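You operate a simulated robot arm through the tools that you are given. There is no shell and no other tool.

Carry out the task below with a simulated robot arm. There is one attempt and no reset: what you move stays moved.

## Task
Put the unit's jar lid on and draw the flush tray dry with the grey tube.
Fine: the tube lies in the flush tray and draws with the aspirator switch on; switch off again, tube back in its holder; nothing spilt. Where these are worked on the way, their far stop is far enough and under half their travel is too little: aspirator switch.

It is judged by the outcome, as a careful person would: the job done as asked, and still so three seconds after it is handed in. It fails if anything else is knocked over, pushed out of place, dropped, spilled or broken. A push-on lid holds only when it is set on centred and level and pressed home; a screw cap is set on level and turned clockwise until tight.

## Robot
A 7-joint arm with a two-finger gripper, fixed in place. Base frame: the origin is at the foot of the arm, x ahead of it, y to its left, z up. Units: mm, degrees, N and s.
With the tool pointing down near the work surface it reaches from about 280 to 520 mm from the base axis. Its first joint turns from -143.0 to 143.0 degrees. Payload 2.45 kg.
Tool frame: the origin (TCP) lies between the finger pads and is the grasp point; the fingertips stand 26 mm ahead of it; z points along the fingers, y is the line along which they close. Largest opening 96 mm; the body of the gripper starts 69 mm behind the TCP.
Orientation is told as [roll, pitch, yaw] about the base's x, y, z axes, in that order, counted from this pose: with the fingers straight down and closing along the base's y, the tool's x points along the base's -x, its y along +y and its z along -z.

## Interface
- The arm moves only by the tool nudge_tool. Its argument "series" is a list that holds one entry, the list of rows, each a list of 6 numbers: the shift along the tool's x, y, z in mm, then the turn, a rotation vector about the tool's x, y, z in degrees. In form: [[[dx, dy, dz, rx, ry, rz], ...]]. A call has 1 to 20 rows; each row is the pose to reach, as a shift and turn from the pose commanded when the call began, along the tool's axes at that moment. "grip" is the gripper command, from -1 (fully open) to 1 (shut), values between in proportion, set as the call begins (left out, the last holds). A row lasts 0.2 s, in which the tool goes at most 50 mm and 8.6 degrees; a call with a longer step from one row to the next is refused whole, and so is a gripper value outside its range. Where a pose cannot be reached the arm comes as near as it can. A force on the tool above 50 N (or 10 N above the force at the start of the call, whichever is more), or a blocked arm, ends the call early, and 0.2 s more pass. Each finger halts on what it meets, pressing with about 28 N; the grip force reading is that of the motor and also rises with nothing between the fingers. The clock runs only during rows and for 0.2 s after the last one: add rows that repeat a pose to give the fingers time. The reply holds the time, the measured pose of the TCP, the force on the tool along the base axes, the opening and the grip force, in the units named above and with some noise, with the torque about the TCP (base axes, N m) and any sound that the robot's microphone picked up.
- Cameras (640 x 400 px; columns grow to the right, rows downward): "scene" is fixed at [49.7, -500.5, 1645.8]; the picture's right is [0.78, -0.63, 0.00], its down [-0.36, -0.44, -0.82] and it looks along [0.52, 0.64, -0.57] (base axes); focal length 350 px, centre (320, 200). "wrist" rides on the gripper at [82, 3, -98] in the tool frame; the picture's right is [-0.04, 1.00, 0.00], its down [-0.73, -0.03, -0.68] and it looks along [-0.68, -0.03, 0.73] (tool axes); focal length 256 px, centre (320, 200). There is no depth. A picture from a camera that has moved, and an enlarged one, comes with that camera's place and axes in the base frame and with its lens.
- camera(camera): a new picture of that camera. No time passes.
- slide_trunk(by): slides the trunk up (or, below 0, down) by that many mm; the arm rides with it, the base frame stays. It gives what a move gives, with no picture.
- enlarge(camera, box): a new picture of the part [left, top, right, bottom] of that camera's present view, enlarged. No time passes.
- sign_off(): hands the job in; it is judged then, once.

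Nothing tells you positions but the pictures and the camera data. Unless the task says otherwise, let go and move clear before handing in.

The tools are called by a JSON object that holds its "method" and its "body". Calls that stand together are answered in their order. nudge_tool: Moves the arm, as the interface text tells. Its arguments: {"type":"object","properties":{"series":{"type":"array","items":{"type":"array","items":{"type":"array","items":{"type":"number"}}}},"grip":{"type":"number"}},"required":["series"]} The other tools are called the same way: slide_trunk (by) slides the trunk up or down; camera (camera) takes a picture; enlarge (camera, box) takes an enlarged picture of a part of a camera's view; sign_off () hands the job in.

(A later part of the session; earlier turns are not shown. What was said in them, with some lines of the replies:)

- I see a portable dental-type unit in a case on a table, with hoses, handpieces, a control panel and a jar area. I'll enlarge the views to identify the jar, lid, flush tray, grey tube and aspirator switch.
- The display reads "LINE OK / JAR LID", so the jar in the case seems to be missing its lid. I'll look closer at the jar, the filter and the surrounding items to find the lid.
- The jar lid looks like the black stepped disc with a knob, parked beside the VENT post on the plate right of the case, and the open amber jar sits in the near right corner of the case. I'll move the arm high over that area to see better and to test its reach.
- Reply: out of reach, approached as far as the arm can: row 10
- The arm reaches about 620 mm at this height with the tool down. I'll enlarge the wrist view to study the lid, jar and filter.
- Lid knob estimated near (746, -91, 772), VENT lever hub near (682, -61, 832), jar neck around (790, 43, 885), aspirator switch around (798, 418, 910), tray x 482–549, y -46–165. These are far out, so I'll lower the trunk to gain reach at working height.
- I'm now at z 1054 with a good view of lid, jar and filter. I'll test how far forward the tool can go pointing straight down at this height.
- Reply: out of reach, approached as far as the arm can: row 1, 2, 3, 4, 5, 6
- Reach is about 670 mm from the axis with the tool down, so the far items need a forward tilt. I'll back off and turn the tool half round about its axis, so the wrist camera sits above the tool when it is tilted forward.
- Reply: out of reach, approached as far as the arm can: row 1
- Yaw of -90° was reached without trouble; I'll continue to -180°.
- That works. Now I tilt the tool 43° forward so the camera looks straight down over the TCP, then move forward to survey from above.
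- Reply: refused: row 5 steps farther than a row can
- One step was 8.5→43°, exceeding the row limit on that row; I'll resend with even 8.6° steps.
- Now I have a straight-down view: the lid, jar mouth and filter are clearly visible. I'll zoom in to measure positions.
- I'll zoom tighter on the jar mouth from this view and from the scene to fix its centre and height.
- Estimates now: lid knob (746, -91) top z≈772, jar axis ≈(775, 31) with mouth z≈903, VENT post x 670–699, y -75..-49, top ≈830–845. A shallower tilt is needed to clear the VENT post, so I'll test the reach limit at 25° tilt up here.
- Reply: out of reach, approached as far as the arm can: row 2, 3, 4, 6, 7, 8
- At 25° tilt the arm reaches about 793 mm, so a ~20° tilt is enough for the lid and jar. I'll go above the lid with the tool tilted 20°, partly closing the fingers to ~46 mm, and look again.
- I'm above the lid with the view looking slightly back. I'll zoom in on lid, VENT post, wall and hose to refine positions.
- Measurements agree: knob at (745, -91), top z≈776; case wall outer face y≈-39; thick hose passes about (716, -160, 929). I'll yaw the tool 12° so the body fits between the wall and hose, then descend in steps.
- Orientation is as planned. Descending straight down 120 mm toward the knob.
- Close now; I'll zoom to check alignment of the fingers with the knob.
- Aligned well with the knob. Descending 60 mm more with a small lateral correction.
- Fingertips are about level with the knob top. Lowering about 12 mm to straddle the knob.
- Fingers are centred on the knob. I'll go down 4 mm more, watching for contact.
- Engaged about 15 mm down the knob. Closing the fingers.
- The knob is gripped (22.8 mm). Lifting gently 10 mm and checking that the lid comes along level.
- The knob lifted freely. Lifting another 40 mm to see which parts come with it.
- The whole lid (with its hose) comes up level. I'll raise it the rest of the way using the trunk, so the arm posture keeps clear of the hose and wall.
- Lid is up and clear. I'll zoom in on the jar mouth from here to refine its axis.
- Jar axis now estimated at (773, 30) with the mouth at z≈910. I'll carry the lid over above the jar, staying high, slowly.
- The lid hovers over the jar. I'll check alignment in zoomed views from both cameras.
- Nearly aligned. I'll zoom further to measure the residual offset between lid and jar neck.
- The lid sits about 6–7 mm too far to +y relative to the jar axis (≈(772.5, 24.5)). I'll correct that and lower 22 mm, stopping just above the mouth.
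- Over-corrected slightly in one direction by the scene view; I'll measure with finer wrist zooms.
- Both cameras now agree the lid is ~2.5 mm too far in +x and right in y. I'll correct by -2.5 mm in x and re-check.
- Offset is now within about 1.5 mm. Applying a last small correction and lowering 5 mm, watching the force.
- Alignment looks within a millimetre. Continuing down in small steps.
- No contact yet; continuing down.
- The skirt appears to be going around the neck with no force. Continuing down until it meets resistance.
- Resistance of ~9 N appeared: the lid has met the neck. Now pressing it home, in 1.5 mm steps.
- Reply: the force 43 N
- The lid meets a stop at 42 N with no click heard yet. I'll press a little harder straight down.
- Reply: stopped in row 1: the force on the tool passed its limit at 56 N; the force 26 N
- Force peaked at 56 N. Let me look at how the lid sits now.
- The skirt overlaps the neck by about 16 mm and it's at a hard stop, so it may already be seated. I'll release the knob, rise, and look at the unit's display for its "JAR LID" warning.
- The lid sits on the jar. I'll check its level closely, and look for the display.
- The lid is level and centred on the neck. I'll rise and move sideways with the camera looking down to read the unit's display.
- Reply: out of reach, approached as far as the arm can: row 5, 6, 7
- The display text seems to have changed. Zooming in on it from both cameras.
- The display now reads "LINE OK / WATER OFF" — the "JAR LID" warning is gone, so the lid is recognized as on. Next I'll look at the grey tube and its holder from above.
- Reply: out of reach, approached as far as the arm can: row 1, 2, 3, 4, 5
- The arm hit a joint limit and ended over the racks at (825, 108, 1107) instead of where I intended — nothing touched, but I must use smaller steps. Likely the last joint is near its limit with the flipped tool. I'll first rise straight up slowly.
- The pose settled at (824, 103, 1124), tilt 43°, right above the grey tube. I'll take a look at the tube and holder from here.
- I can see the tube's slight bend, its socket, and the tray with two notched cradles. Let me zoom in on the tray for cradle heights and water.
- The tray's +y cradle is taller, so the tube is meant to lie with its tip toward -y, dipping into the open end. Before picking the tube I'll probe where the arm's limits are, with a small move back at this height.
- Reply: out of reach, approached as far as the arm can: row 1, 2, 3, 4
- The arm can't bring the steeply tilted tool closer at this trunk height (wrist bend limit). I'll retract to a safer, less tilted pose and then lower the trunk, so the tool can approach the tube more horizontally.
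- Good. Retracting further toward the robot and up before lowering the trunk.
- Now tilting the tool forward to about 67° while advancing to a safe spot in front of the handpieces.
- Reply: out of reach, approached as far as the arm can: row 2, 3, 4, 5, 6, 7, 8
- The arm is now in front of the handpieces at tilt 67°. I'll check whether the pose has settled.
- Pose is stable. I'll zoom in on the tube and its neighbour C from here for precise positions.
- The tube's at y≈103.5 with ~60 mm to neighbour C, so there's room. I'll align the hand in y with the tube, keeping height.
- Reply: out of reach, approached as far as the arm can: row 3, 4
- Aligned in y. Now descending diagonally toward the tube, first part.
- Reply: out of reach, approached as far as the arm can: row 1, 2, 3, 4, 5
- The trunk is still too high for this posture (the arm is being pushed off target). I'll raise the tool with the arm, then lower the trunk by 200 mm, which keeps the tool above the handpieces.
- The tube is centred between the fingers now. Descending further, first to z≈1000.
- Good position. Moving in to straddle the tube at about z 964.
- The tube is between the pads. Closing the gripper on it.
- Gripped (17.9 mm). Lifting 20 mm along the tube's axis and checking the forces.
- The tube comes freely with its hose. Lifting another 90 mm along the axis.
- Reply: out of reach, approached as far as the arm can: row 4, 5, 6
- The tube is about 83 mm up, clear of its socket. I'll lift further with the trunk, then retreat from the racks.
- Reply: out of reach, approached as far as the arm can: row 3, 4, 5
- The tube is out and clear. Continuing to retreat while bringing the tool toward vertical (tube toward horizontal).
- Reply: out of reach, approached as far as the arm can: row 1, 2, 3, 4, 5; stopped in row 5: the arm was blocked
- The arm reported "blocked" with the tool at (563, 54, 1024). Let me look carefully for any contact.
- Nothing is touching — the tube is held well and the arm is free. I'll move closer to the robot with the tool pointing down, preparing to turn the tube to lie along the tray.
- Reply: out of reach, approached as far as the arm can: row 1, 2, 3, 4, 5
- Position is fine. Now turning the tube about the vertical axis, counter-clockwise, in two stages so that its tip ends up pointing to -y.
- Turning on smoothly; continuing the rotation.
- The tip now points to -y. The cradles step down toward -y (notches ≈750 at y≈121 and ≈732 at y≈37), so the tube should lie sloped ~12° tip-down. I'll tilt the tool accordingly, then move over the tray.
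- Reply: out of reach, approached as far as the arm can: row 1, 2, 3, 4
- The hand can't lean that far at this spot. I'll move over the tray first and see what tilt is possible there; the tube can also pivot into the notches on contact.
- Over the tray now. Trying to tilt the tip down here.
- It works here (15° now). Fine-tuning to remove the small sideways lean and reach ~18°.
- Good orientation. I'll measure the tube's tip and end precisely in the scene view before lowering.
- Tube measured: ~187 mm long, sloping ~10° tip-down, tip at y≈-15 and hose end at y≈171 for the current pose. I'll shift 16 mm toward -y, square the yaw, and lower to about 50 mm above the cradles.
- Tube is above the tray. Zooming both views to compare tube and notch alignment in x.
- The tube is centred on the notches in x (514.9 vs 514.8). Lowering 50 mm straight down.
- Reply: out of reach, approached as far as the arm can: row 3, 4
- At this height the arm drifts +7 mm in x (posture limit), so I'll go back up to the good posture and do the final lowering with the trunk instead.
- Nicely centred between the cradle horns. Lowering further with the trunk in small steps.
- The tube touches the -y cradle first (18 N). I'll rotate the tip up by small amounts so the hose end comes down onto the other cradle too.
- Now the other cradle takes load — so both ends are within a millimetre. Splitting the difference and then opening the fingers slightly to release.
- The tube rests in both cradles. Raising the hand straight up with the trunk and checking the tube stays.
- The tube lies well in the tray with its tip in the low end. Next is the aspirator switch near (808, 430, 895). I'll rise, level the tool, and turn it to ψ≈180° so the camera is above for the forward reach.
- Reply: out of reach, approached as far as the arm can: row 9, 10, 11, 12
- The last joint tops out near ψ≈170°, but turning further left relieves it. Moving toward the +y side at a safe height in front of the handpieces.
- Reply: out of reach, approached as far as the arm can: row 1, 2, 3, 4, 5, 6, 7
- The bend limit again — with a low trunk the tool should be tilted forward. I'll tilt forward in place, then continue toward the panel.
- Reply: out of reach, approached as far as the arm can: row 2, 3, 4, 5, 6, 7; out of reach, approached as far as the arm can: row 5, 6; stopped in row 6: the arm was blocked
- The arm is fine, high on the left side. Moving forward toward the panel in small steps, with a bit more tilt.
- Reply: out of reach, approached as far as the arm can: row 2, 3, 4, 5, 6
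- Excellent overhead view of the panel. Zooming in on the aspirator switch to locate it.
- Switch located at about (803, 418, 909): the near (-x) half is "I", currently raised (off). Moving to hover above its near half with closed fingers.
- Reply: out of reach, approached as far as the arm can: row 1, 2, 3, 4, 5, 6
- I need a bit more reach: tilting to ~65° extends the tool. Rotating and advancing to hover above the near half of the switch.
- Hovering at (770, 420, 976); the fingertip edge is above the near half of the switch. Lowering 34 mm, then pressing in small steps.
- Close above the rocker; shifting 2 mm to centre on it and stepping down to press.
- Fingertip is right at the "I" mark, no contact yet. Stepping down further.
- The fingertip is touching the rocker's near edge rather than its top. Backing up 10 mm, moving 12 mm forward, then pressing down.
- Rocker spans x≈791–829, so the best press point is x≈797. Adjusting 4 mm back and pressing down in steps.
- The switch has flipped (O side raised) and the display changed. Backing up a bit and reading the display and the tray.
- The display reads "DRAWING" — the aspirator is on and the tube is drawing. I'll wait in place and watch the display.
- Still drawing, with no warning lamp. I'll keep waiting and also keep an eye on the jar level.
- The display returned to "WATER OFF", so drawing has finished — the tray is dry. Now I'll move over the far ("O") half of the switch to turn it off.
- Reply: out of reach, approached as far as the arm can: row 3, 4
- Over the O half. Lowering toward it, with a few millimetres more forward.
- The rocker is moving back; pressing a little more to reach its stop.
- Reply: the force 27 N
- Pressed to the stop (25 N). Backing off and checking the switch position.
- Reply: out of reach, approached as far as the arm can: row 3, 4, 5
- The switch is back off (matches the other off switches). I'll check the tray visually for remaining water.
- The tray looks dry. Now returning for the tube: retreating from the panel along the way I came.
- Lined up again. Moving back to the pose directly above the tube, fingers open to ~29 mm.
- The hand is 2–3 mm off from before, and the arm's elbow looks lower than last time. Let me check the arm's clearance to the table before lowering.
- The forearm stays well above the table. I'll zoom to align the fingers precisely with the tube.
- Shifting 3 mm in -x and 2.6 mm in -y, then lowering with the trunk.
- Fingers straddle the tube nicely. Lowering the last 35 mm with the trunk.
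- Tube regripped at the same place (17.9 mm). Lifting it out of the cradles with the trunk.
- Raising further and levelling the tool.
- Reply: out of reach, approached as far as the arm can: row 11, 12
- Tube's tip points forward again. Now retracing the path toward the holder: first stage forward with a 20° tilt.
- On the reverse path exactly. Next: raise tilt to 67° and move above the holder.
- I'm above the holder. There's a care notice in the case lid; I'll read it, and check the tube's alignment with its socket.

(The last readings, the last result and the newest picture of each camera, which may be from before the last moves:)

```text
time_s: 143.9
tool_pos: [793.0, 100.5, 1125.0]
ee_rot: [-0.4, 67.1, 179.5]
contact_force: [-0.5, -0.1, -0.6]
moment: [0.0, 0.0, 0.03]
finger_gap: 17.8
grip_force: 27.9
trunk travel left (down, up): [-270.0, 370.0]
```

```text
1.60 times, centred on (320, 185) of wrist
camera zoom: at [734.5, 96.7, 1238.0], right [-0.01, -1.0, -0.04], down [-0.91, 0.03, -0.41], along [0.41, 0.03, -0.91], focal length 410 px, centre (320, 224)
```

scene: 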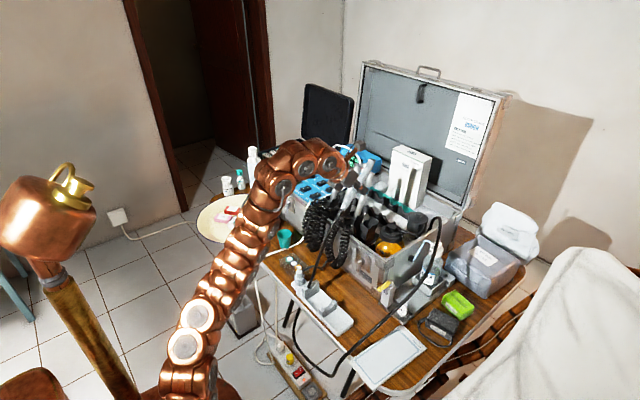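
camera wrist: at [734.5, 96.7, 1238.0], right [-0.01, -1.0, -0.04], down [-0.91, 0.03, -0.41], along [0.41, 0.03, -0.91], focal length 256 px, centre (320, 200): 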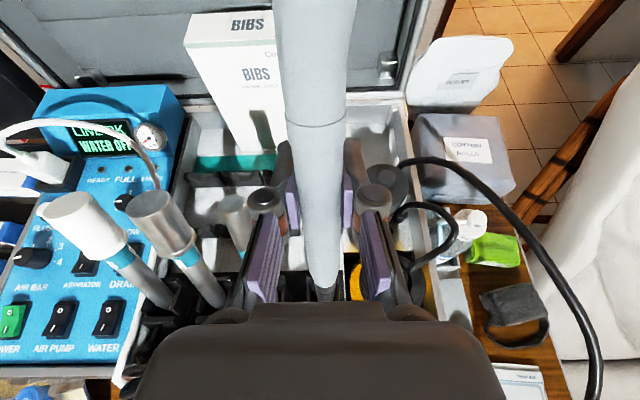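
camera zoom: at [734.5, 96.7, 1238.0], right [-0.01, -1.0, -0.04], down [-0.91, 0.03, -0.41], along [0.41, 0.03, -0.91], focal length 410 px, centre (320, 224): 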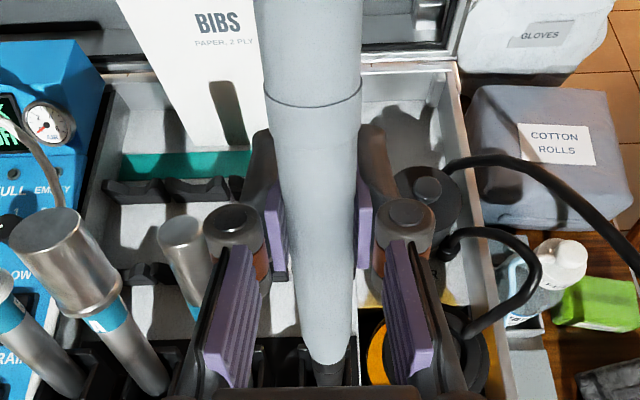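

The notice is only general care advice. I notice the tube sits ~20 mm lower in the grip than when I took it out (the seam is closer to the fingers), so I must stop ~20 mm higher when reinserting. I'll measure the tube's position and lean precisely.

{"method": "enlarge", "body": {"camera": "scene", "box": [366, 125, 406, 165]}}

{"method": "enlarge", "body": {"camera": "scene", "box": [356, 165, 406, 215]}}

{"method": "enlarge", "body": {"camera": "scene", "box": [346, 200, 396, 250]}}

```text
10.00 times, centred on (386, 145) of scene
camera zoom: at [49.7, -500.5, 1645.8], right [0.78, -0.63, 0.0], down [-0.36, -0.44, -0.82], along [0.52, 0.64, -0.57], focal length 3505 px, centre (-340, 750)
```

zoom: 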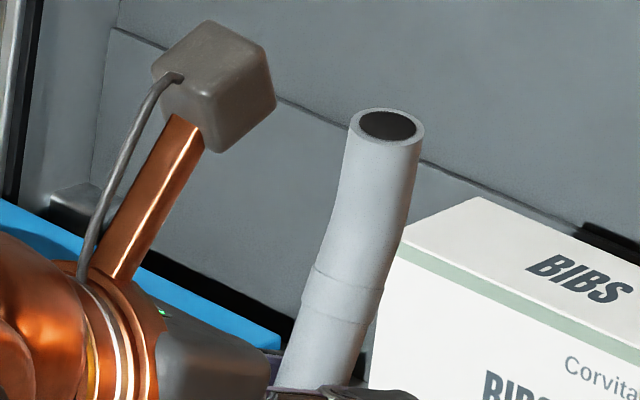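

```text
8.00 times, centred on (381, 190) of scene
camera zoom: at [49.7, -500.5, 1645.8], right [0.78, -0.63, 0.0], down [-0.36, -0.44, -0.82], along [0.52, 0.64, -0.57], focal length 2804 px, centre (-168, 280)
```

zoom: 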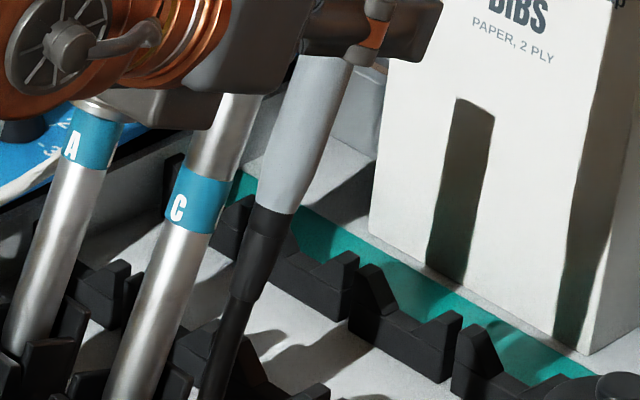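

```text
8.00 times, centred on (371, 225) of scene
camera zoom: at [49.7, -500.5, 1645.8], right [0.78, -0.63, 0.0], down [-0.36, -0.44, -0.82], along [0.52, 0.64, -0.57], focal length 2804 px, centre (-88, 0)
```

zoom: 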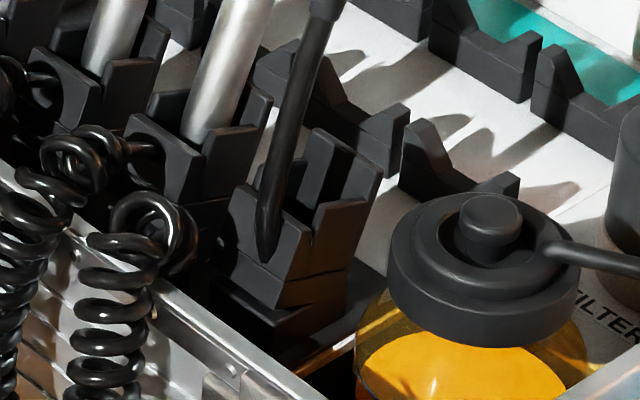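

By the wrist view the seam is ~33 mm from the grip (was ~53), and the tube leans ~2° more than in the socket. I'll correct tilt by +2.4° and align to the insertion line before lowering.

{"method": "nudge_tool", "body": {"series": [[[0.8, -1.2, 2, 0, 1.2, 0], [1.6, -2.5, 3.9, 0, 2.4, 0], [1.6, -2.5, 3.9, 0, 2.4, 0]]]}}

{"method": "nudge_tool", "body": {"series": [[[0, 0, 0, 0, 0, 0]]]}}

```text
time_s: 144.7
tool_pos: [797.9, 102.5, 1126.0]
ee_rot: [-0.5, 69.5, 179.6]
contact_force: [0.2, -0.5, -0.5]
moment: [-0.01, 0.01, 0.0]
finger_gap: 17.9
grip_force: 28.3
trunk travel left (down, up): [-270.0, 370.0]
```

```text
time_s: 145.1
tool_pos: [797.7, 102.3, 1124.9]
ee_rot: [-0.4, 69.5, 179.7]
contact_force: [0.6, -0.2, -0.2]
moment: [-0.03, 0.02, -0.06]
finger_gap: 17.8
grip_force: 27.6
trunk travel left (down, up): [-270.0, 370.0]
```

Lowering 60 mm with the trunk; the tube's lower end stays just above the socket.

{"method": "slide_trunk", "body": {"by": -60}}

{"method": "camera", "body": {"camera": "wrist"}}

{"method": "enlarge", "body": {"camera": "scene", "box": [346, 180, 406, 250]}}

{"method": "enlarge", "body": {"camera": "wrist", "box": [250, 180, 400, 310]}}

```text
time_s: 146.1
tool_pos: [796.8, 101.7, 1065.9]
ee_rot: [-0.5, 69.5, 179.6]
contact_force: [-0.3, -0.2, 0.2]
moment: [0.01, -0.06, 0.0]
finger_gap: 17.7
grip_force: 28.2
trunk travel left (down, up): [-210.0, 430.0]
```

```text
taken
camera wrist: at [734.2, 99.1, 1175.8], right [-0.01, -1.0, -0.04], down [-0.89, 0.03, -0.45], along [0.45, 0.03, -0.89], focal length 256 px, centre (320, 200)
```

wrist: 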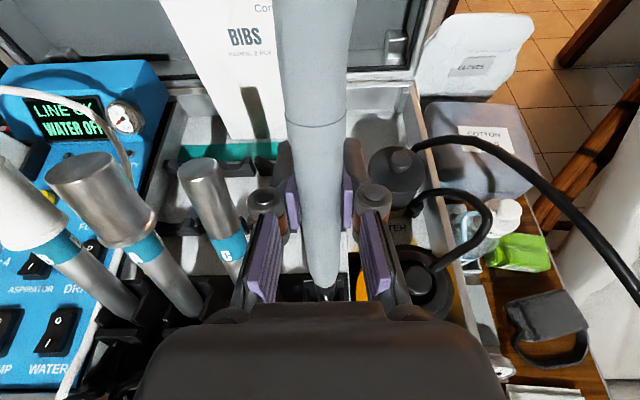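

```text
5.71 times, centred on (376, 215) of scene
camera zoom: at [49.7, -500.5, 1645.8], right [0.78, -0.63, 0.0], down [-0.36, -0.44, -0.82], along [0.52, 0.64, -0.57], focal length 2003 px, centre (0, 114)
```

zoom: 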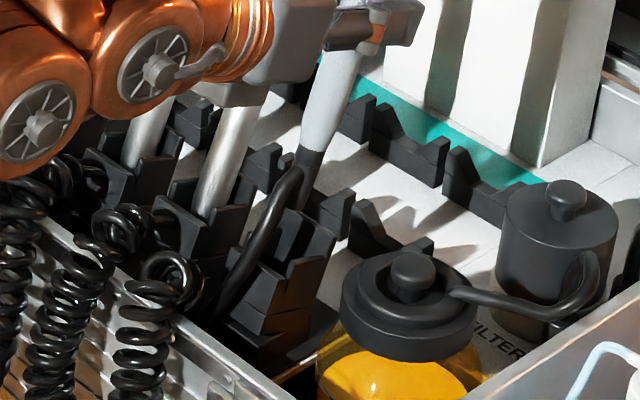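

```text
3.08 times, centred on (325, 245) of wrist
camera zoom: at [734.2, 99.1, 1175.8], right [-0.01, -1.0, -0.04], down [-0.89, 0.03, -0.45], along [0.45, 0.03, -0.89], focal length 788 px, centre (305, 62)
```

zoom: 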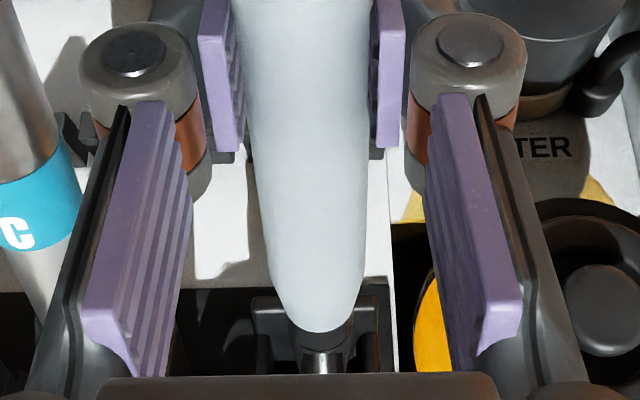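

Laterally within 2 mm. Lowering 20 mm more to reach the insertion line, with a +1.7 mm shift in y.

{"method": "nudge_tool", "body": {"series": [[[0, -0.9, 0, 0, 0, 0], [0, -1.7, 0, 0, 0, 0]]]}}

{"method": "slide_trunk", "body": {"by": -20}}

{"method": "enlarge", "body": {"camera": "scene", "box": [346, 180, 406, 250]}}

{"method": "enlarge", "body": {"camera": "wrist", "box": [250, 180, 400, 310]}}

```text
time_s: 146.7
tool_pos: [798.4, 103.0, 1065.4]
ee_rot: [-0.4, 69.5, 179.5]
contact_force: [0.1, -0.4, 0.5]
moment: [-0.02, 0.03, 0.04]
finger_gap: 17.9
grip_force: 28.4
trunk travel left (down, up): [-210.0, 430.0]
```

```text
time_s: 147.4
tool_pos: [797.3, 104.5, 1046.0]
ee_rot: [-0.5, 69.5, 179.5]
contact_force: [-0.2, -0.6, -0.9]
moment: [-0.02, -0.01, 0.01]
finger_gap: 17.9
grip_force: 28.1
trunk travel left (down, up): [-190.0, 450.0]
```

```text
5.71 times, centred on (376, 215) of scene
camera zoom: at [49.7, -500.5, 1645.8], right [0.78, -0.63, 0.0], down [-0.36, -0.44, -0.82], along [0.52, 0.64, -0.57], focal length 2003 px, centre (0, 114)
```

zoom: 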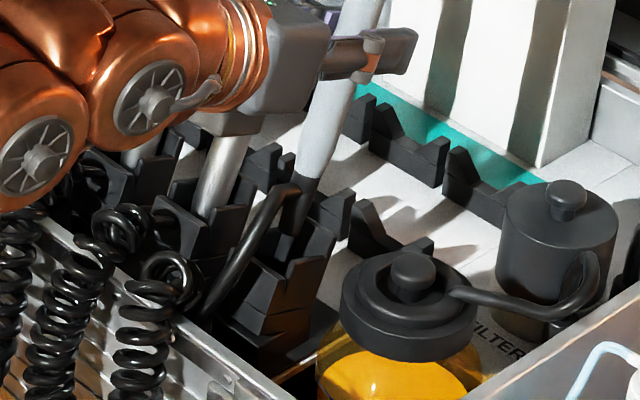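

```text
3.08 times, centred on (325, 245) of wrist
camera zoom: at [734.7, 101.0, 1156.1], right [-0.01, -1.0, -0.04], down [-0.89, 0.03, -0.45], along [0.45, 0.03, -0.89], focal length 788 px, centre (305, 62)
```

zoom: 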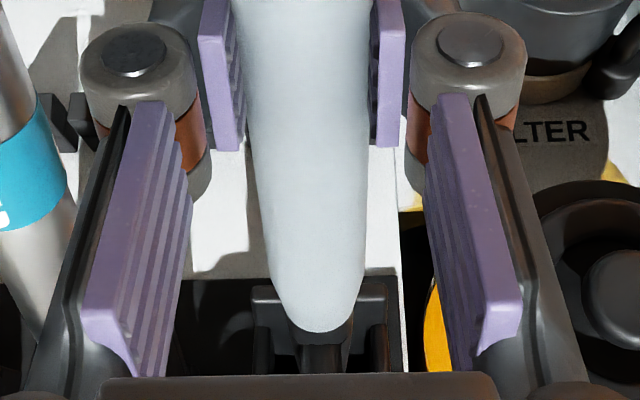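

Aligned within about 1 mm. Inserting along the axis, first 25 mm, watching forces.

{"method": "nudge_tool", "body": {"series": [[[-8.3, 0, 0.6, 0, 0, 0], [-16.6, 0, 1.2, 0, 0, 0], [-24.9, 0, 1.8, 0, 0, 0], [-24.9, 0, 1.8, 0, 0, 0]]]}}

{"method": "enlarge", "body": {"camera": "scene", "box": [346, 190, 396, 250]}}

{"method": "enlarge", "body": {"camera": "wrist", "box": [250, 180, 400, 310]}}

```text
time_s: 148.4
tool_pos: [789.3, 104.7, 1021.9]
ee_rot: [-0.5, 69.5, 179.7]
contact_force: [0.2, -0.1, -0.5]
moment: [-0.02, -0.01, -0.01]
finger_gap: 17.7
grip_force: 27.5
trunk travel left (down, up): [-190.0, 450.0]
```

```text
6.67 times, centred on (371, 220) of scene
camera zoom: at [49.7, -500.5, 1645.8], right [0.78, -0.63, 0.0], down [-0.36, -0.44, -0.82], along [0.52, 0.64, -0.57], focal length 2337 px, centre (-20, 67)
```

zoom: 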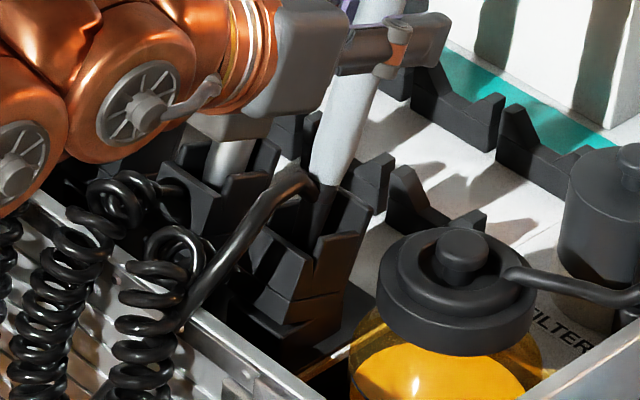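

```text
3.08 times, centred on (325, 245) of wrist
camera zoom: at [727.8, 101.6, 1131.9], right [-0.01, -1.0, -0.04], down [-0.89, 0.03, -0.45], along [0.45, 0.03, -0.89], focal length 788 px, centre (305, 62)
```

zoom: 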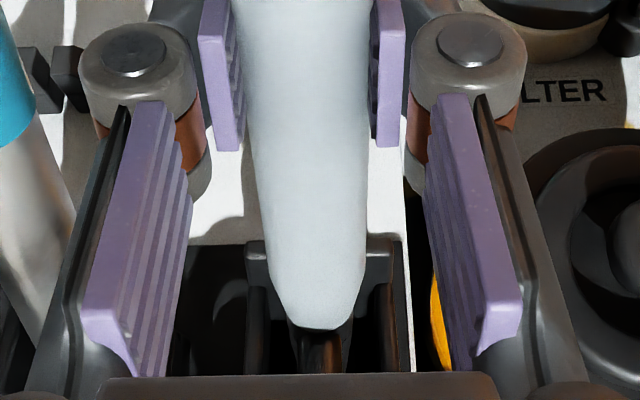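

Entering cleanly between the socket walls. Continuing 20 mm.

{"method": "nudge_tool", "body": {"series": [[[-6.7, 0.3, 0.5, 0, 0, 0], [-13.3, 0.6, 0.9, 0, 0, 0], [-20, 0.8, 1.4, 0, 0, 0], [-20, 0.8, 1.4, 0, 0, 0]]]}}

{"method": "enlarge", "body": {"camera": "scene", "box": [346, 190, 396, 250]}}

{"method": "enlarge", "body": {"camera": "wrist", "box": [250, 180, 400, 310]}}

```text
time_s: 149.4
tool_pos: [785.6, 103.7, 1002.0]
ee_rot: [-0.4, 69.5, 179.7]
contact_force: [-0.2, 0.0, -0.8]
moment: [0.01, 0.01, -0.04]
finger_gap: 17.7
grip_force: 27.6
trunk travel left (down, up): [-190.0, 450.0]
```

```text
6.67 times, centred on (371, 220) of scene
camera zoom: at [49.7, -500.5, 1645.8], right [0.78, -0.63, 0.0], down [-0.36, -0.44, -0.82], along [0.52, 0.64, -0.57], focal length 2337 px, centre (-20, 67)
```

zoom: 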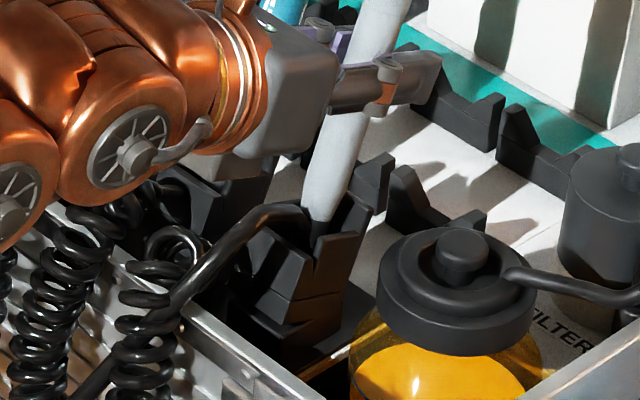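

```text
3.08 times, centred on (325, 245) of wrist
camera zoom: at [722.6, 100.4, 1112.7], right [-0.01, -1.0, -0.04], down [-0.89, 0.03, -0.45], along [0.45, 0.03, -0.89], focal length 788 px, centre (305, 62)
```

zoom: 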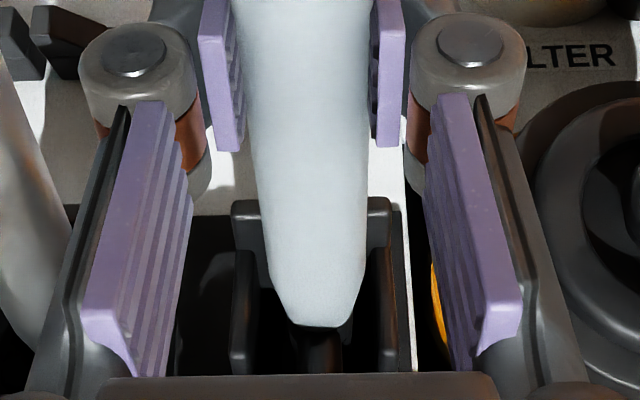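

{"method": "nudge_tool", "body": {"series": [[[-5, 0, 0.4, 0, 0, 0], [-10, 0, 0.7, 0, 0, 0], [-10, 0, 0.7, 0, 0, 0]]]}}

{"method": "enlarge", "body": {"camera": "wrist", "box": [220, 60, 420, 300]}}

{"method": "enlarge", "body": {"camera": "scene", "box": [346, 190, 396, 250]}}

```text
time_s: 150.2
tool_pos: [783.3, 101.9, 993.2]
ee_rot: [-0.5, 69.5, 179.5]
contact_force: [-0.7, 0.5, 0.4]
moment: [-0.01, -0.03, 0.01]
finger_gap: 17.6
grip_force: 28.1
trunk travel left (down, up): [-190.0, 450.0]
```

```text
1.67 times, centred on (320, 180) of wrist
camera zoom: at [719.6, 99.5, 1103.6], right [-0.01, -1.0, -0.04], down [-0.89, 0.03, -0.45], along [0.45, 0.03, -0.89], focal length 427 px, centre (320, 233)
```

zoom: 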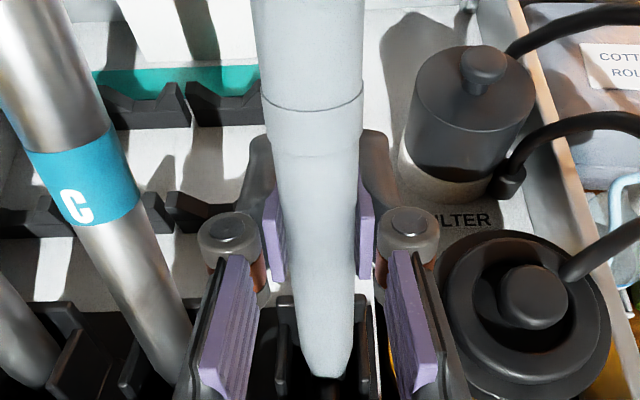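

```text
6.67 times, centred on (371, 220) of scene
camera zoom: at [49.7, -500.5, 1645.8], right [0.78, -0.63, 0.0], down [-0.36, -0.44, -0.82], along [0.52, 0.64, -0.57], focal length 2337 px, centre (-20, 67)
```

zoom: 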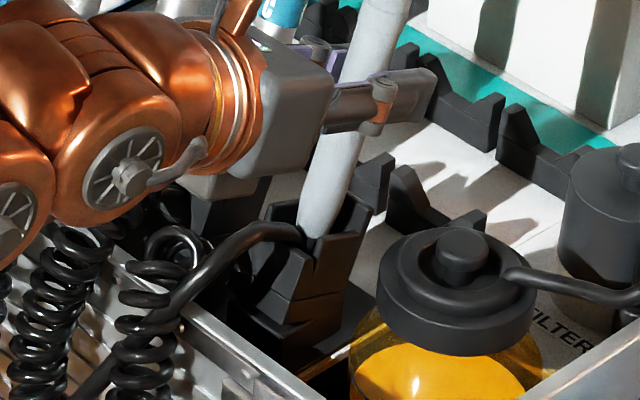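

{"method": "nudge_tool", "body": {"series": [[[-2.5, -0.5, 0.2, 0, 0, 0], [-5, -0.5, 0.4, 0, 0, 0], [-5, -0.5, 0.4, 0, 0, 0]]]}}

{"method": "nudge_tool", "body": {"series": [[[-2, 0, 0.1, 0, 0, 0], [-4, 0, 0.3, 0, 0, 0], [-4, 0, 0.3, 0, 0, 0]]]}}

{"method": "enlarge", "body": {"camera": "scene", "box": [346, 190, 396, 250]}}

```text
time_s: 151.0
tool_pos: [782.3, 103.5, 987.3]
ee_rot: [-0.4, 69.4, 179.6]
contact_force: [-0.2, -0.3, -1.4]
moment: [0.0, 0.02, 0.01]
finger_gap: 17.7
grip_force: 28.2
trunk travel left (down, up): [-190.0, 450.0]
```

```text
time_s: 151.8
tool_pos: [779.2, 105.3, 983.6]
ee_rot: [-0.5, 69.4, 179.7]
contact_force: [0.6, 0.7, -0.8]
moment: [0.02, -0.15, -0.01]
finger_gap: 17.8
grip_force: 28.5
trunk travel left (down, up): [-190.0, 450.0]
```

```text
6.67 times, centred on (371, 220) of scene
camera zoom: at [49.7, -500.5, 1645.8], right [0.78, -0.63, 0.0], down [-0.36, -0.44, -0.82], along [0.52, 0.64, -0.57], focal length 2337 px, centre (-20, 67)
```

zoom: 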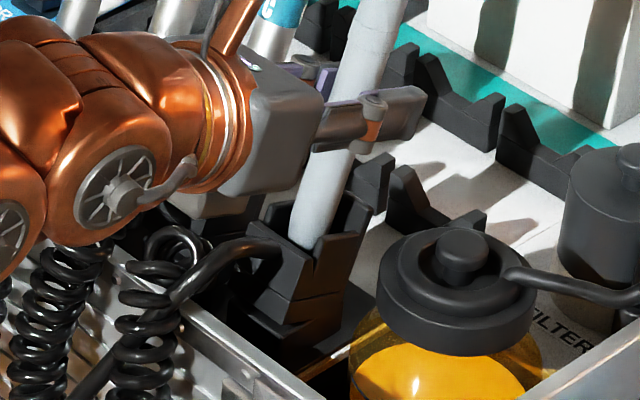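

{"method": "nudge_tool", "body": {"series": [[[-1, 0.5, 0.1, 0, 0, 0], [-2, 1, 0.1, 0, 0, 0], [-2, 1, 0.1, 0, 0, 0]]]}}

{"method": "enlarge", "body": {"camera": "wrist", "box": [220, 60, 420, 300]}}

```text
time_s: 152.6
tool_pos: [779.7, 103.9, 981.1]
ee_rot: [-0.3, 69.5, 179.6]
contact_force: [7.2, 0.3, 2.2]
moment: [0.03, -0.45, -0.05]
finger_gap: 17.6
grip_force: 27.7
trunk travel left (down, up): [-190.0, 450.0]
```

```text
1.67 times, centred on (320, 180) of wrist
camera zoom: at [716.0, 100.6, 1092.0], right [-0.01, -1.0, -0.04], down [-0.89, 0.03, -0.45], along [0.45, 0.03, -0.89], focal length 427 px, centre (320, 233)
```

zoom: 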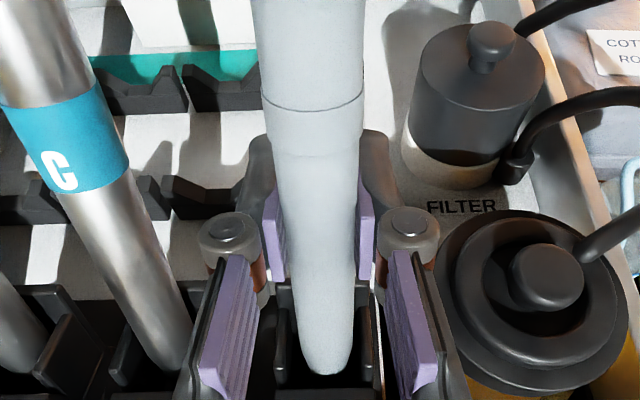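

A light sideways force (7 N) shows the tube leaning slightly too much at the socket lip. I'll back up 2 mm and take 1.5° off the lean.

{"method": "nudge_tool", "body": {"series": [[[2, 0, 0, 0, 0.7, 0], [2, 0, 0, 0, 1.5, 0], [2, 0, 0, 0, 1.5, 0]]]}}

```text
time_s: 153.4
tool_pos: [780.6, 102.6, 984.6]
ee_rot: [-0.5, 71.1, 179.6]
contact_force: [0.1, 0.6, -0.5]
moment: [0.0, 0.0, -0.03]
finger_gap: 17.8
grip_force: 27.3
trunk travel left (down, up): [-190.0, 450.0]
```

{"method": "nudge_tool", "body": {"series": [[[-1.5, 0, 0.2, 0, 0, 0], [-3, 0, 0.4, 0, 0, 0], [-3, 0, 0.4, 0, 0, 0]]]}}

{"method": "enlarge", "body": {"camera": "scene", "box": [356, 160, 406, 250]}}

```text
time_s: 154.2
tool_pos: [778.8, 102.0, 982.1]
ee_rot: [-0.4, 71.0, 179.6]
contact_force: [0.7, -0.2, 0.0]
moment: [0.03, 0.02, -0.03]
finger_gap: 17.9
grip_force: 27.8
trunk travel left (down, up): [-190.0, 450.0]
```

```text
4.44 times, centred on (381, 205) of scene
camera zoom: at [49.7, -500.5, 1645.8], right [0.78, -0.63, 0.0], down [-0.36, -0.44, -0.82], along [0.52, 0.64, -0.57], focal length 1558 px, centre (49, 178)
```

zoom: 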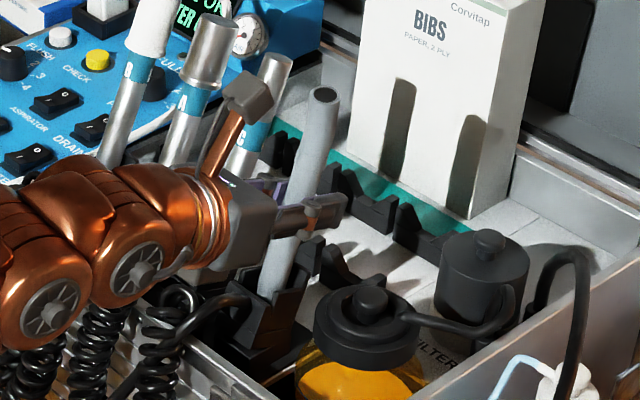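

The tip appears ~9 mm toward the robot compared with the original position. I'll measure the tube line precisely before adjusting.

{"method": "enlarge", "body": {"camera": "scene", "box": [362, 174, 402, 204]}}

{"method": "enlarge", "body": {"camera": "scene", "box": [352, 200, 392, 240]}}

{"method": "camera", "body": {"camera": "wrist"}}

```text
13.33 times, centred on (382, 189) of scene
camera zoom: at [49.7, -500.5, 1645.8], right [0.78, -0.63, 0.0], down [-0.36, -0.44, -0.82], along [0.52, 0.64, -0.57], focal length 4673 px, centre (-507, 347)
```

zoom: 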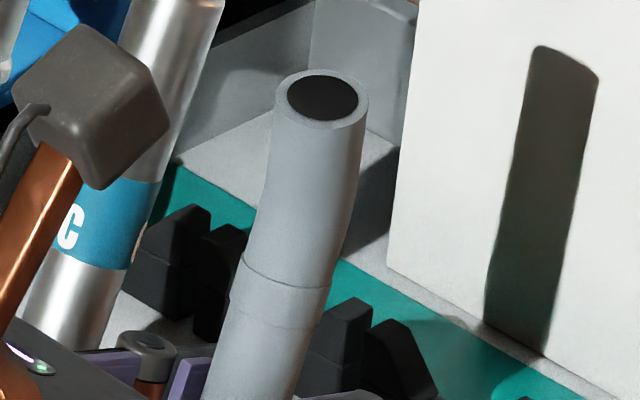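

```text
10.00 times, centred on (372, 220) of scene
camera zoom: at [49.7, -500.5, 1645.8], right [0.78, -0.63, 0.0], down [-0.36, -0.44, -0.82], along [0.52, 0.64, -0.57], focal length 3505 px, centre (-200, 0)
```

zoom: 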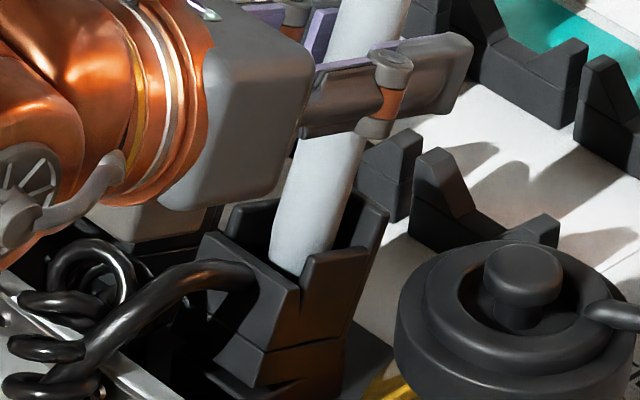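

```text
taken
camera wrist: at [713.0, 99.8, 1090.5], right [-0.01, -1.0, -0.04], down [-0.88, 0.03, -0.47], along [0.47, 0.03, -0.88], focal length 256 px, centre (320, 200)
```

wrist: 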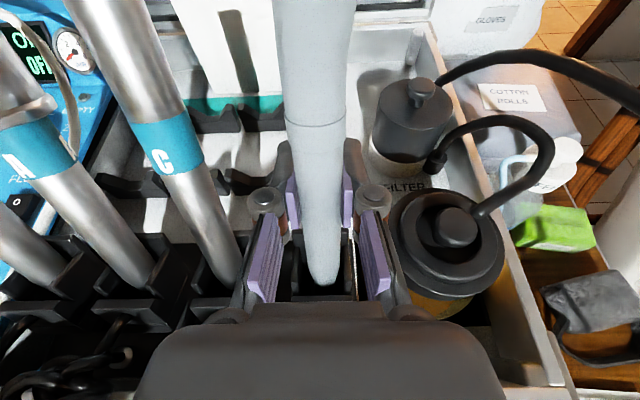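

The tube is right at the socket lip but ~2.8° too upright. Rotating it back about the lip point (tilt 68°, +3.8 mm in x).

{"method": "nudge_tool", "body": {"series": [[[0.6, 0, 1.8, 0, -1.4, 0], [1.2, 0, 3.6, 0, -2.8, 0], [1.2, 0, 3.6, 0, -2.8, 0]]]}}

{"method": "enlarge", "body": {"camera": "scene", "box": [362, 174, 402, 204]}}

{"method": "enlarge", "body": {"camera": "scene", "box": [352, 200, 392, 240]}}

```text
time_s: 155.0
tool_pos: [782.3, 102.6, 982.3]
ee_rot: [-0.4, 68.2, 179.6]
contact_force: [0.0, 1.0, -0.9]
moment: [-0.01, 0.02, 0.01]
finger_gap: 17.6
grip_force: 28.2
trunk travel left (down, up): [-190.0, 450.0]
```

```text
13.33 times, centred on (382, 189) of scene
camera zoom: at [49.7, -500.5, 1645.8], right [0.78, -0.63, 0.0], down [-0.36, -0.44, -0.82], along [0.52, 0.64, -0.57], focal length 4673 px, centre (-507, 347)
```

zoom: 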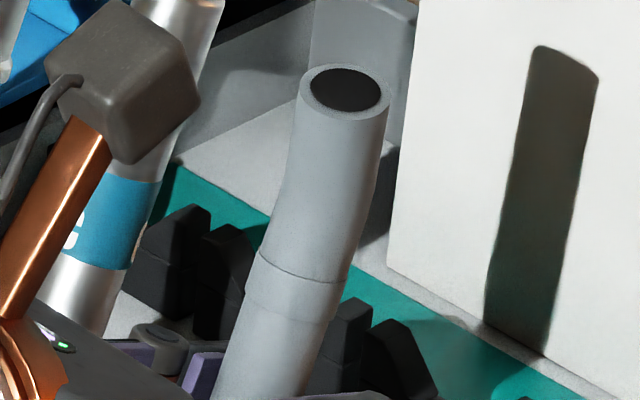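

```text
10.00 times, centred on (372, 220) of scene
camera zoom: at [49.7, -500.5, 1645.8], right [0.78, -0.63, 0.0], down [-0.36, -0.44, -0.82], along [0.52, 0.64, -0.57], focal length 3505 px, centre (-200, 0)
```

zoom: 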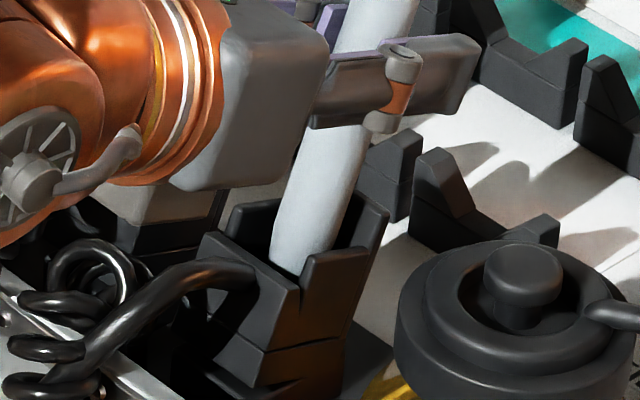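

The tip and lip positions now match the original picture within a pixel, with no residual force. Releasing the tube.

{"method": "nudge_tool", "body": {"series": [[[0, 0, 0, 0, 0, 0], [0, 0, 0, 0, 0, 0], [0, 0, 0, 0, 0, 0], [0, 0, 0, 0, 0, 0]]], "grip": 0.04}}

{"method": "enlarge", "body": {"camera": "scene", "box": [356, 170, 406, 245]}}

{"method": "enlarge", "body": {"camera": "wrist", "box": [220, 60, 420, 300]}}

```text
time_s: 156.0
tool_pos: [782.8, 102.2, 980.7]
ee_rot: [-0.5, 68.2, 179.6]
contact_force: [0.0, -0.4, 0.3]
moment: [-0.02, 0.0, -0.01]
finger_gap: 46.2
grip_force: 0.1
trunk travel left (down, up): [-190.0, 450.0]
```

```text
5.33 times, centred on (381, 208) of scene
camera zoom: at [49.7, -500.5, 1645.8], right [0.78, -0.63, 0.0], down [-0.36, -0.44, -0.82], along [0.52, 0.64, -0.57], focal length 1869 px, centre (-5, 160)
```

zoom: 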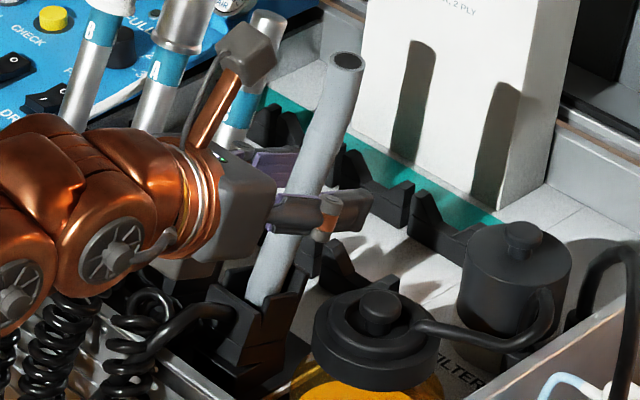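

```text
1.67 times, centred on (320, 180) of wrist
camera zoom: at [722.0, 99.9, 1092.9], right [-0.01, -1.0, -0.04], down [-0.9, 0.03, -0.43], along [0.43, 0.03, -0.9], focal length 427 px, centre (320, 233)
```

zoom: 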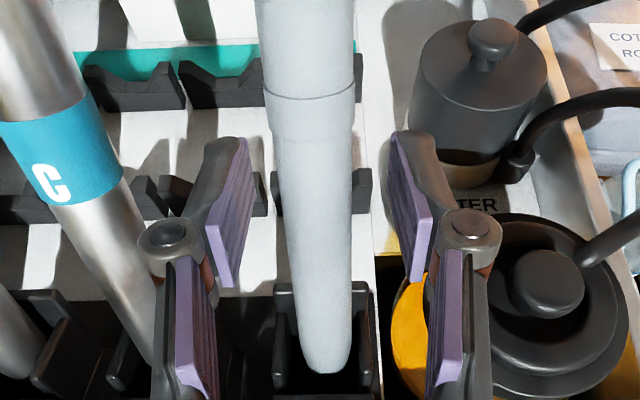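

The tube stands in its holder by itself. Backing the hand straight off the tube.

{"method": "nudge_tool", "body": {"series": [[[0, 0, -11, 0, 0, 0], [0, 0, -22, 0, 0, 0], [0, 0, -33, 0, 0, 0], [0, 0, -43, 0, 0, 0], [0, 0, -43, 0, 0, 0]]]}}

{"method": "camera", "body": {"camera": "wrist"}}

{"method": "enlarge", "body": {"camera": "scene", "box": [356, 170, 406, 245]}}

```text
time_s: 157.2
tool_pos: [741.9, 101.9, 998.3]
ee_rot: [-0.3, 68.1, 179.8]
contact_force: [0.1, -0.7, -0.4]
moment: [-0.02, -0.01, 0.01]
finger_gap: 46.3
grip_force: 0.0
trunk travel left (down, up): [-190.0, 450.0]
```

```text
taken
camera wrist: at [681.9, 99.8, 1109.8], right [-0.01, -1.0, -0.04], down [-0.9, 0.03, -0.43], along [0.43, 0.03, -0.9], focal length 256 px, centre (320, 200)
```

wrist: 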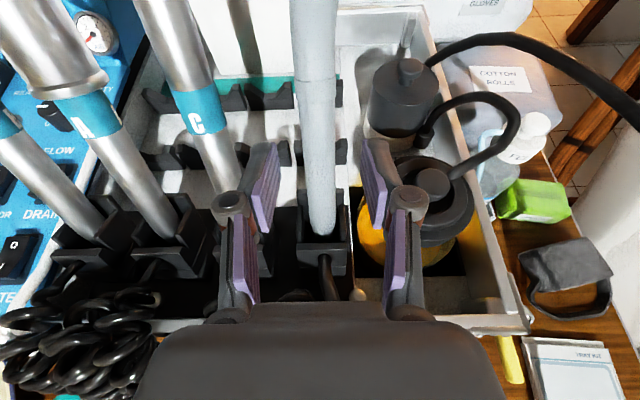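

```text
5.33 times, centred on (381, 208) of scene
camera zoom: at [49.7, -500.5, 1645.8], right [0.78, -0.63, 0.0], down [-0.36, -0.44, -0.82], along [0.52, 0.64, -0.57], focal length 1869 px, centre (-5, 160)
```

zoom: 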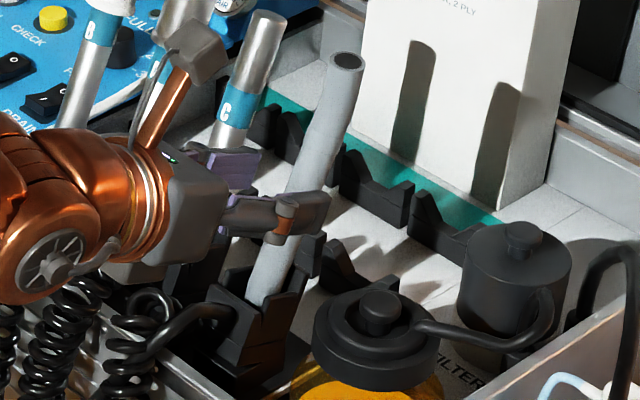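

Holder view matches the original. Raising the hand clear of the tube.

{"method": "nudge_tool", "body": {"series": [[[16, 0, -9, 0, 0, 0], [32, 0, -18, 0, 0, 0], [48, 0, -27, 0, 0, 0], [63, 0, -36, 0, 0, 0], [63, 0, -36, 0, 0, 0]]]}}

{"method": "slide_trunk", "body": {"by": 200}}

{"method": "camera", "body": {"camera": "wrist"}}

{"method": "camera", "body": {"camera": "scene"}}

```text
time_s: 158.4
tool_pos: [733.3, 101.9, 1068.3]
ee_rot: [-0.4, 68.1, 179.7]
contact_force: [0.4, -0.8, 0.8]
moment: [0.01, 0.02, 0.02]
finger_gap: 46.1
grip_force: 0.0
trunk travel left (down, up): [-190.0, 450.0]
```

```text
time_s: 160.6
tool_pos: [733.2, 101.4, 1267.6]
ee_rot: [-0.4, 68.2, 179.6]
contact_force: [0.4, 0.3, -0.9]
moment: [-0.02, 0.01, -0.02]
finger_gap: 46.3
grip_force: 0.0
trunk travel left (down, up): [-390.0, 250.0]
```

```text
taken
camera wrist: at [672.8, 98.5, 1379.5], right [-0.01, -1.0, -0.04], down [-0.9, 0.03, -0.43], along [0.43, 0.03, -0.9], focal length 256 px, centre (320, 200)
```

wrist: 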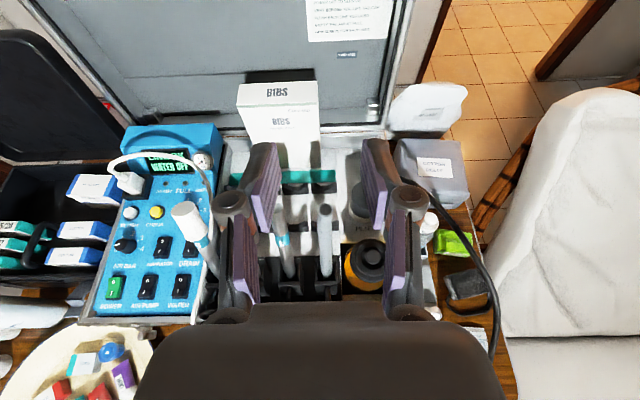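

```text
taken
```

scene: 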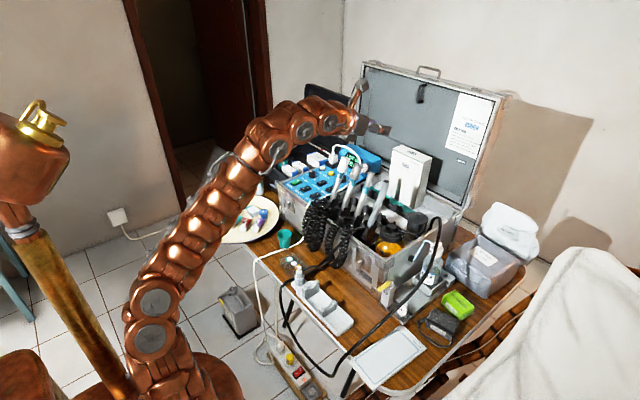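

The arm is high and clear. Final check of the lid, tube, switch, display and tray.

{"method": "enlarge", "body": {"camera": "scene", "box": [346, 170, 426, 260]}}

{"method": "enlarge", "body": {"camera": "scene", "box": [275, 140, 375, 210]}}

{"method": "enlarge", "body": {"camera": "scene", "box": [280, 250, 362, 335]}}

{"method": "enlarge", "body": {"camera": "wrist", "box": [90, 120, 400, 320]}}

```text
4.44 times, centred on (386, 215) of scene
camera zoom: at [49.7, -500.5, 1645.8], right [0.78, -0.63, 0.0], down [-0.36, -0.44, -0.82], along [0.52, 0.64, -0.57], focal length 1558 px, centre (27, 133)
```

zoom: 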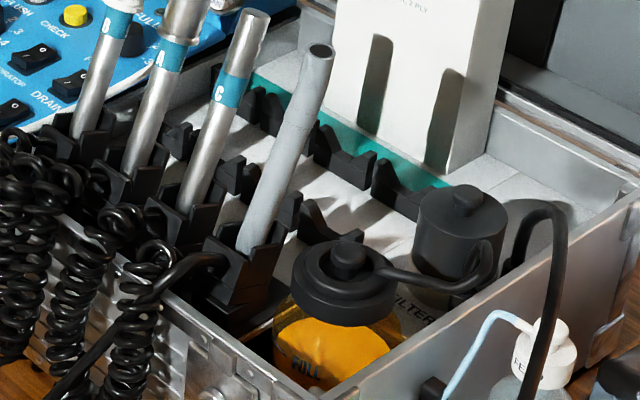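

```text
5.71 times, centred on (325, 175) of scene
camera zoom: at [49.7, -500.5, 1645.8], right [0.78, -0.63, 0.0], down [-0.36, -0.44, -0.82], along [0.52, 0.64, -0.57], focal length 2003 px, centre (291, 343)
```

zoom: 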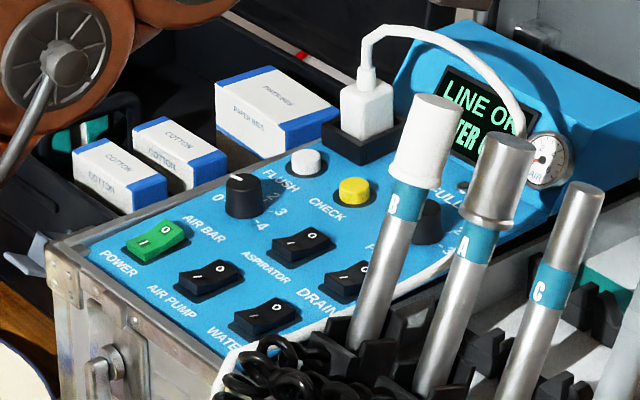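

```text
4.71 times, centred on (321, 292) of scene
camera zoom: at [49.7, -500.5, 1645.8], right [0.78, -0.63, 0.0], down [-0.36, -0.44, -0.82], along [0.52, 0.64, -0.57], focal length 1649 px, centre (315, -235)
```

zoom: 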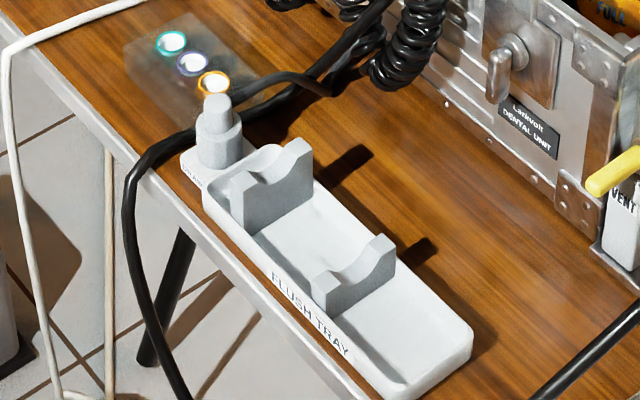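

```text
2.00 times, centred on (245, 220) of wrist
camera zoom: at [672.8, 98.5, 1379.5], right [-0.01, -1.0, -0.04], down [-0.9, 0.03, -0.43], along [0.43, 0.03, -0.9], focal length 512 px, centre (470, 160)
```

zoom: 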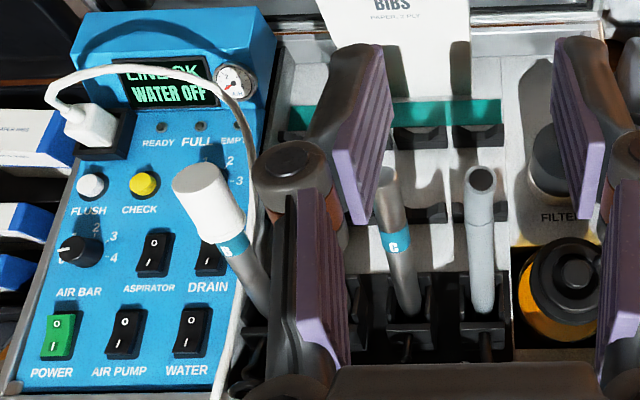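

Everything checks out:
- **Lid:** it is on the jar and the "JAR LID" warning has cleared.
- **Tray:** it is dry.
- **Aspirator switch:** it is back at off.
- **Grey tube:** it stands in its holder.
- **Arm:** the gripper is open and clear of everything.

I'm handing the job in.

{"method": "sign_off", "body": {}}

```text
The job is handed in.
```

I put the lid on the jar and drew the flush tray dry with the grey tube. The aspirator switch is off again and the tube is back in its holder. I saw nothing spilt or knocked over.

- **Lid:** I pressed it on at up to 56 N and heard no click. It sits level and centred, and the unit's "JAR LID" warning has gone.
- **Drawing:** The tube lay in both cradles with its tip in the low end of the tray. With the switch on, the display read "DRAWING". About nine seconds later it was back to "WATER OFF", and the tray floor looks dry.
- **Switch:** I pressed it back to its far stop, and it now sits like the other switches that are off.
- **Tube:** It slipped about 20 mm in the grip on the way to the tray, so I allowed for that when putting it back. It stands in its holder at the right height but leans about 2–3° more than at the start.
- **Jar level:** The liquid rose while drawing and is now near or above the FULL mark. The FULL lamp is not lit. The notice in the case lid says to empty the jar at full, and I did not do that.
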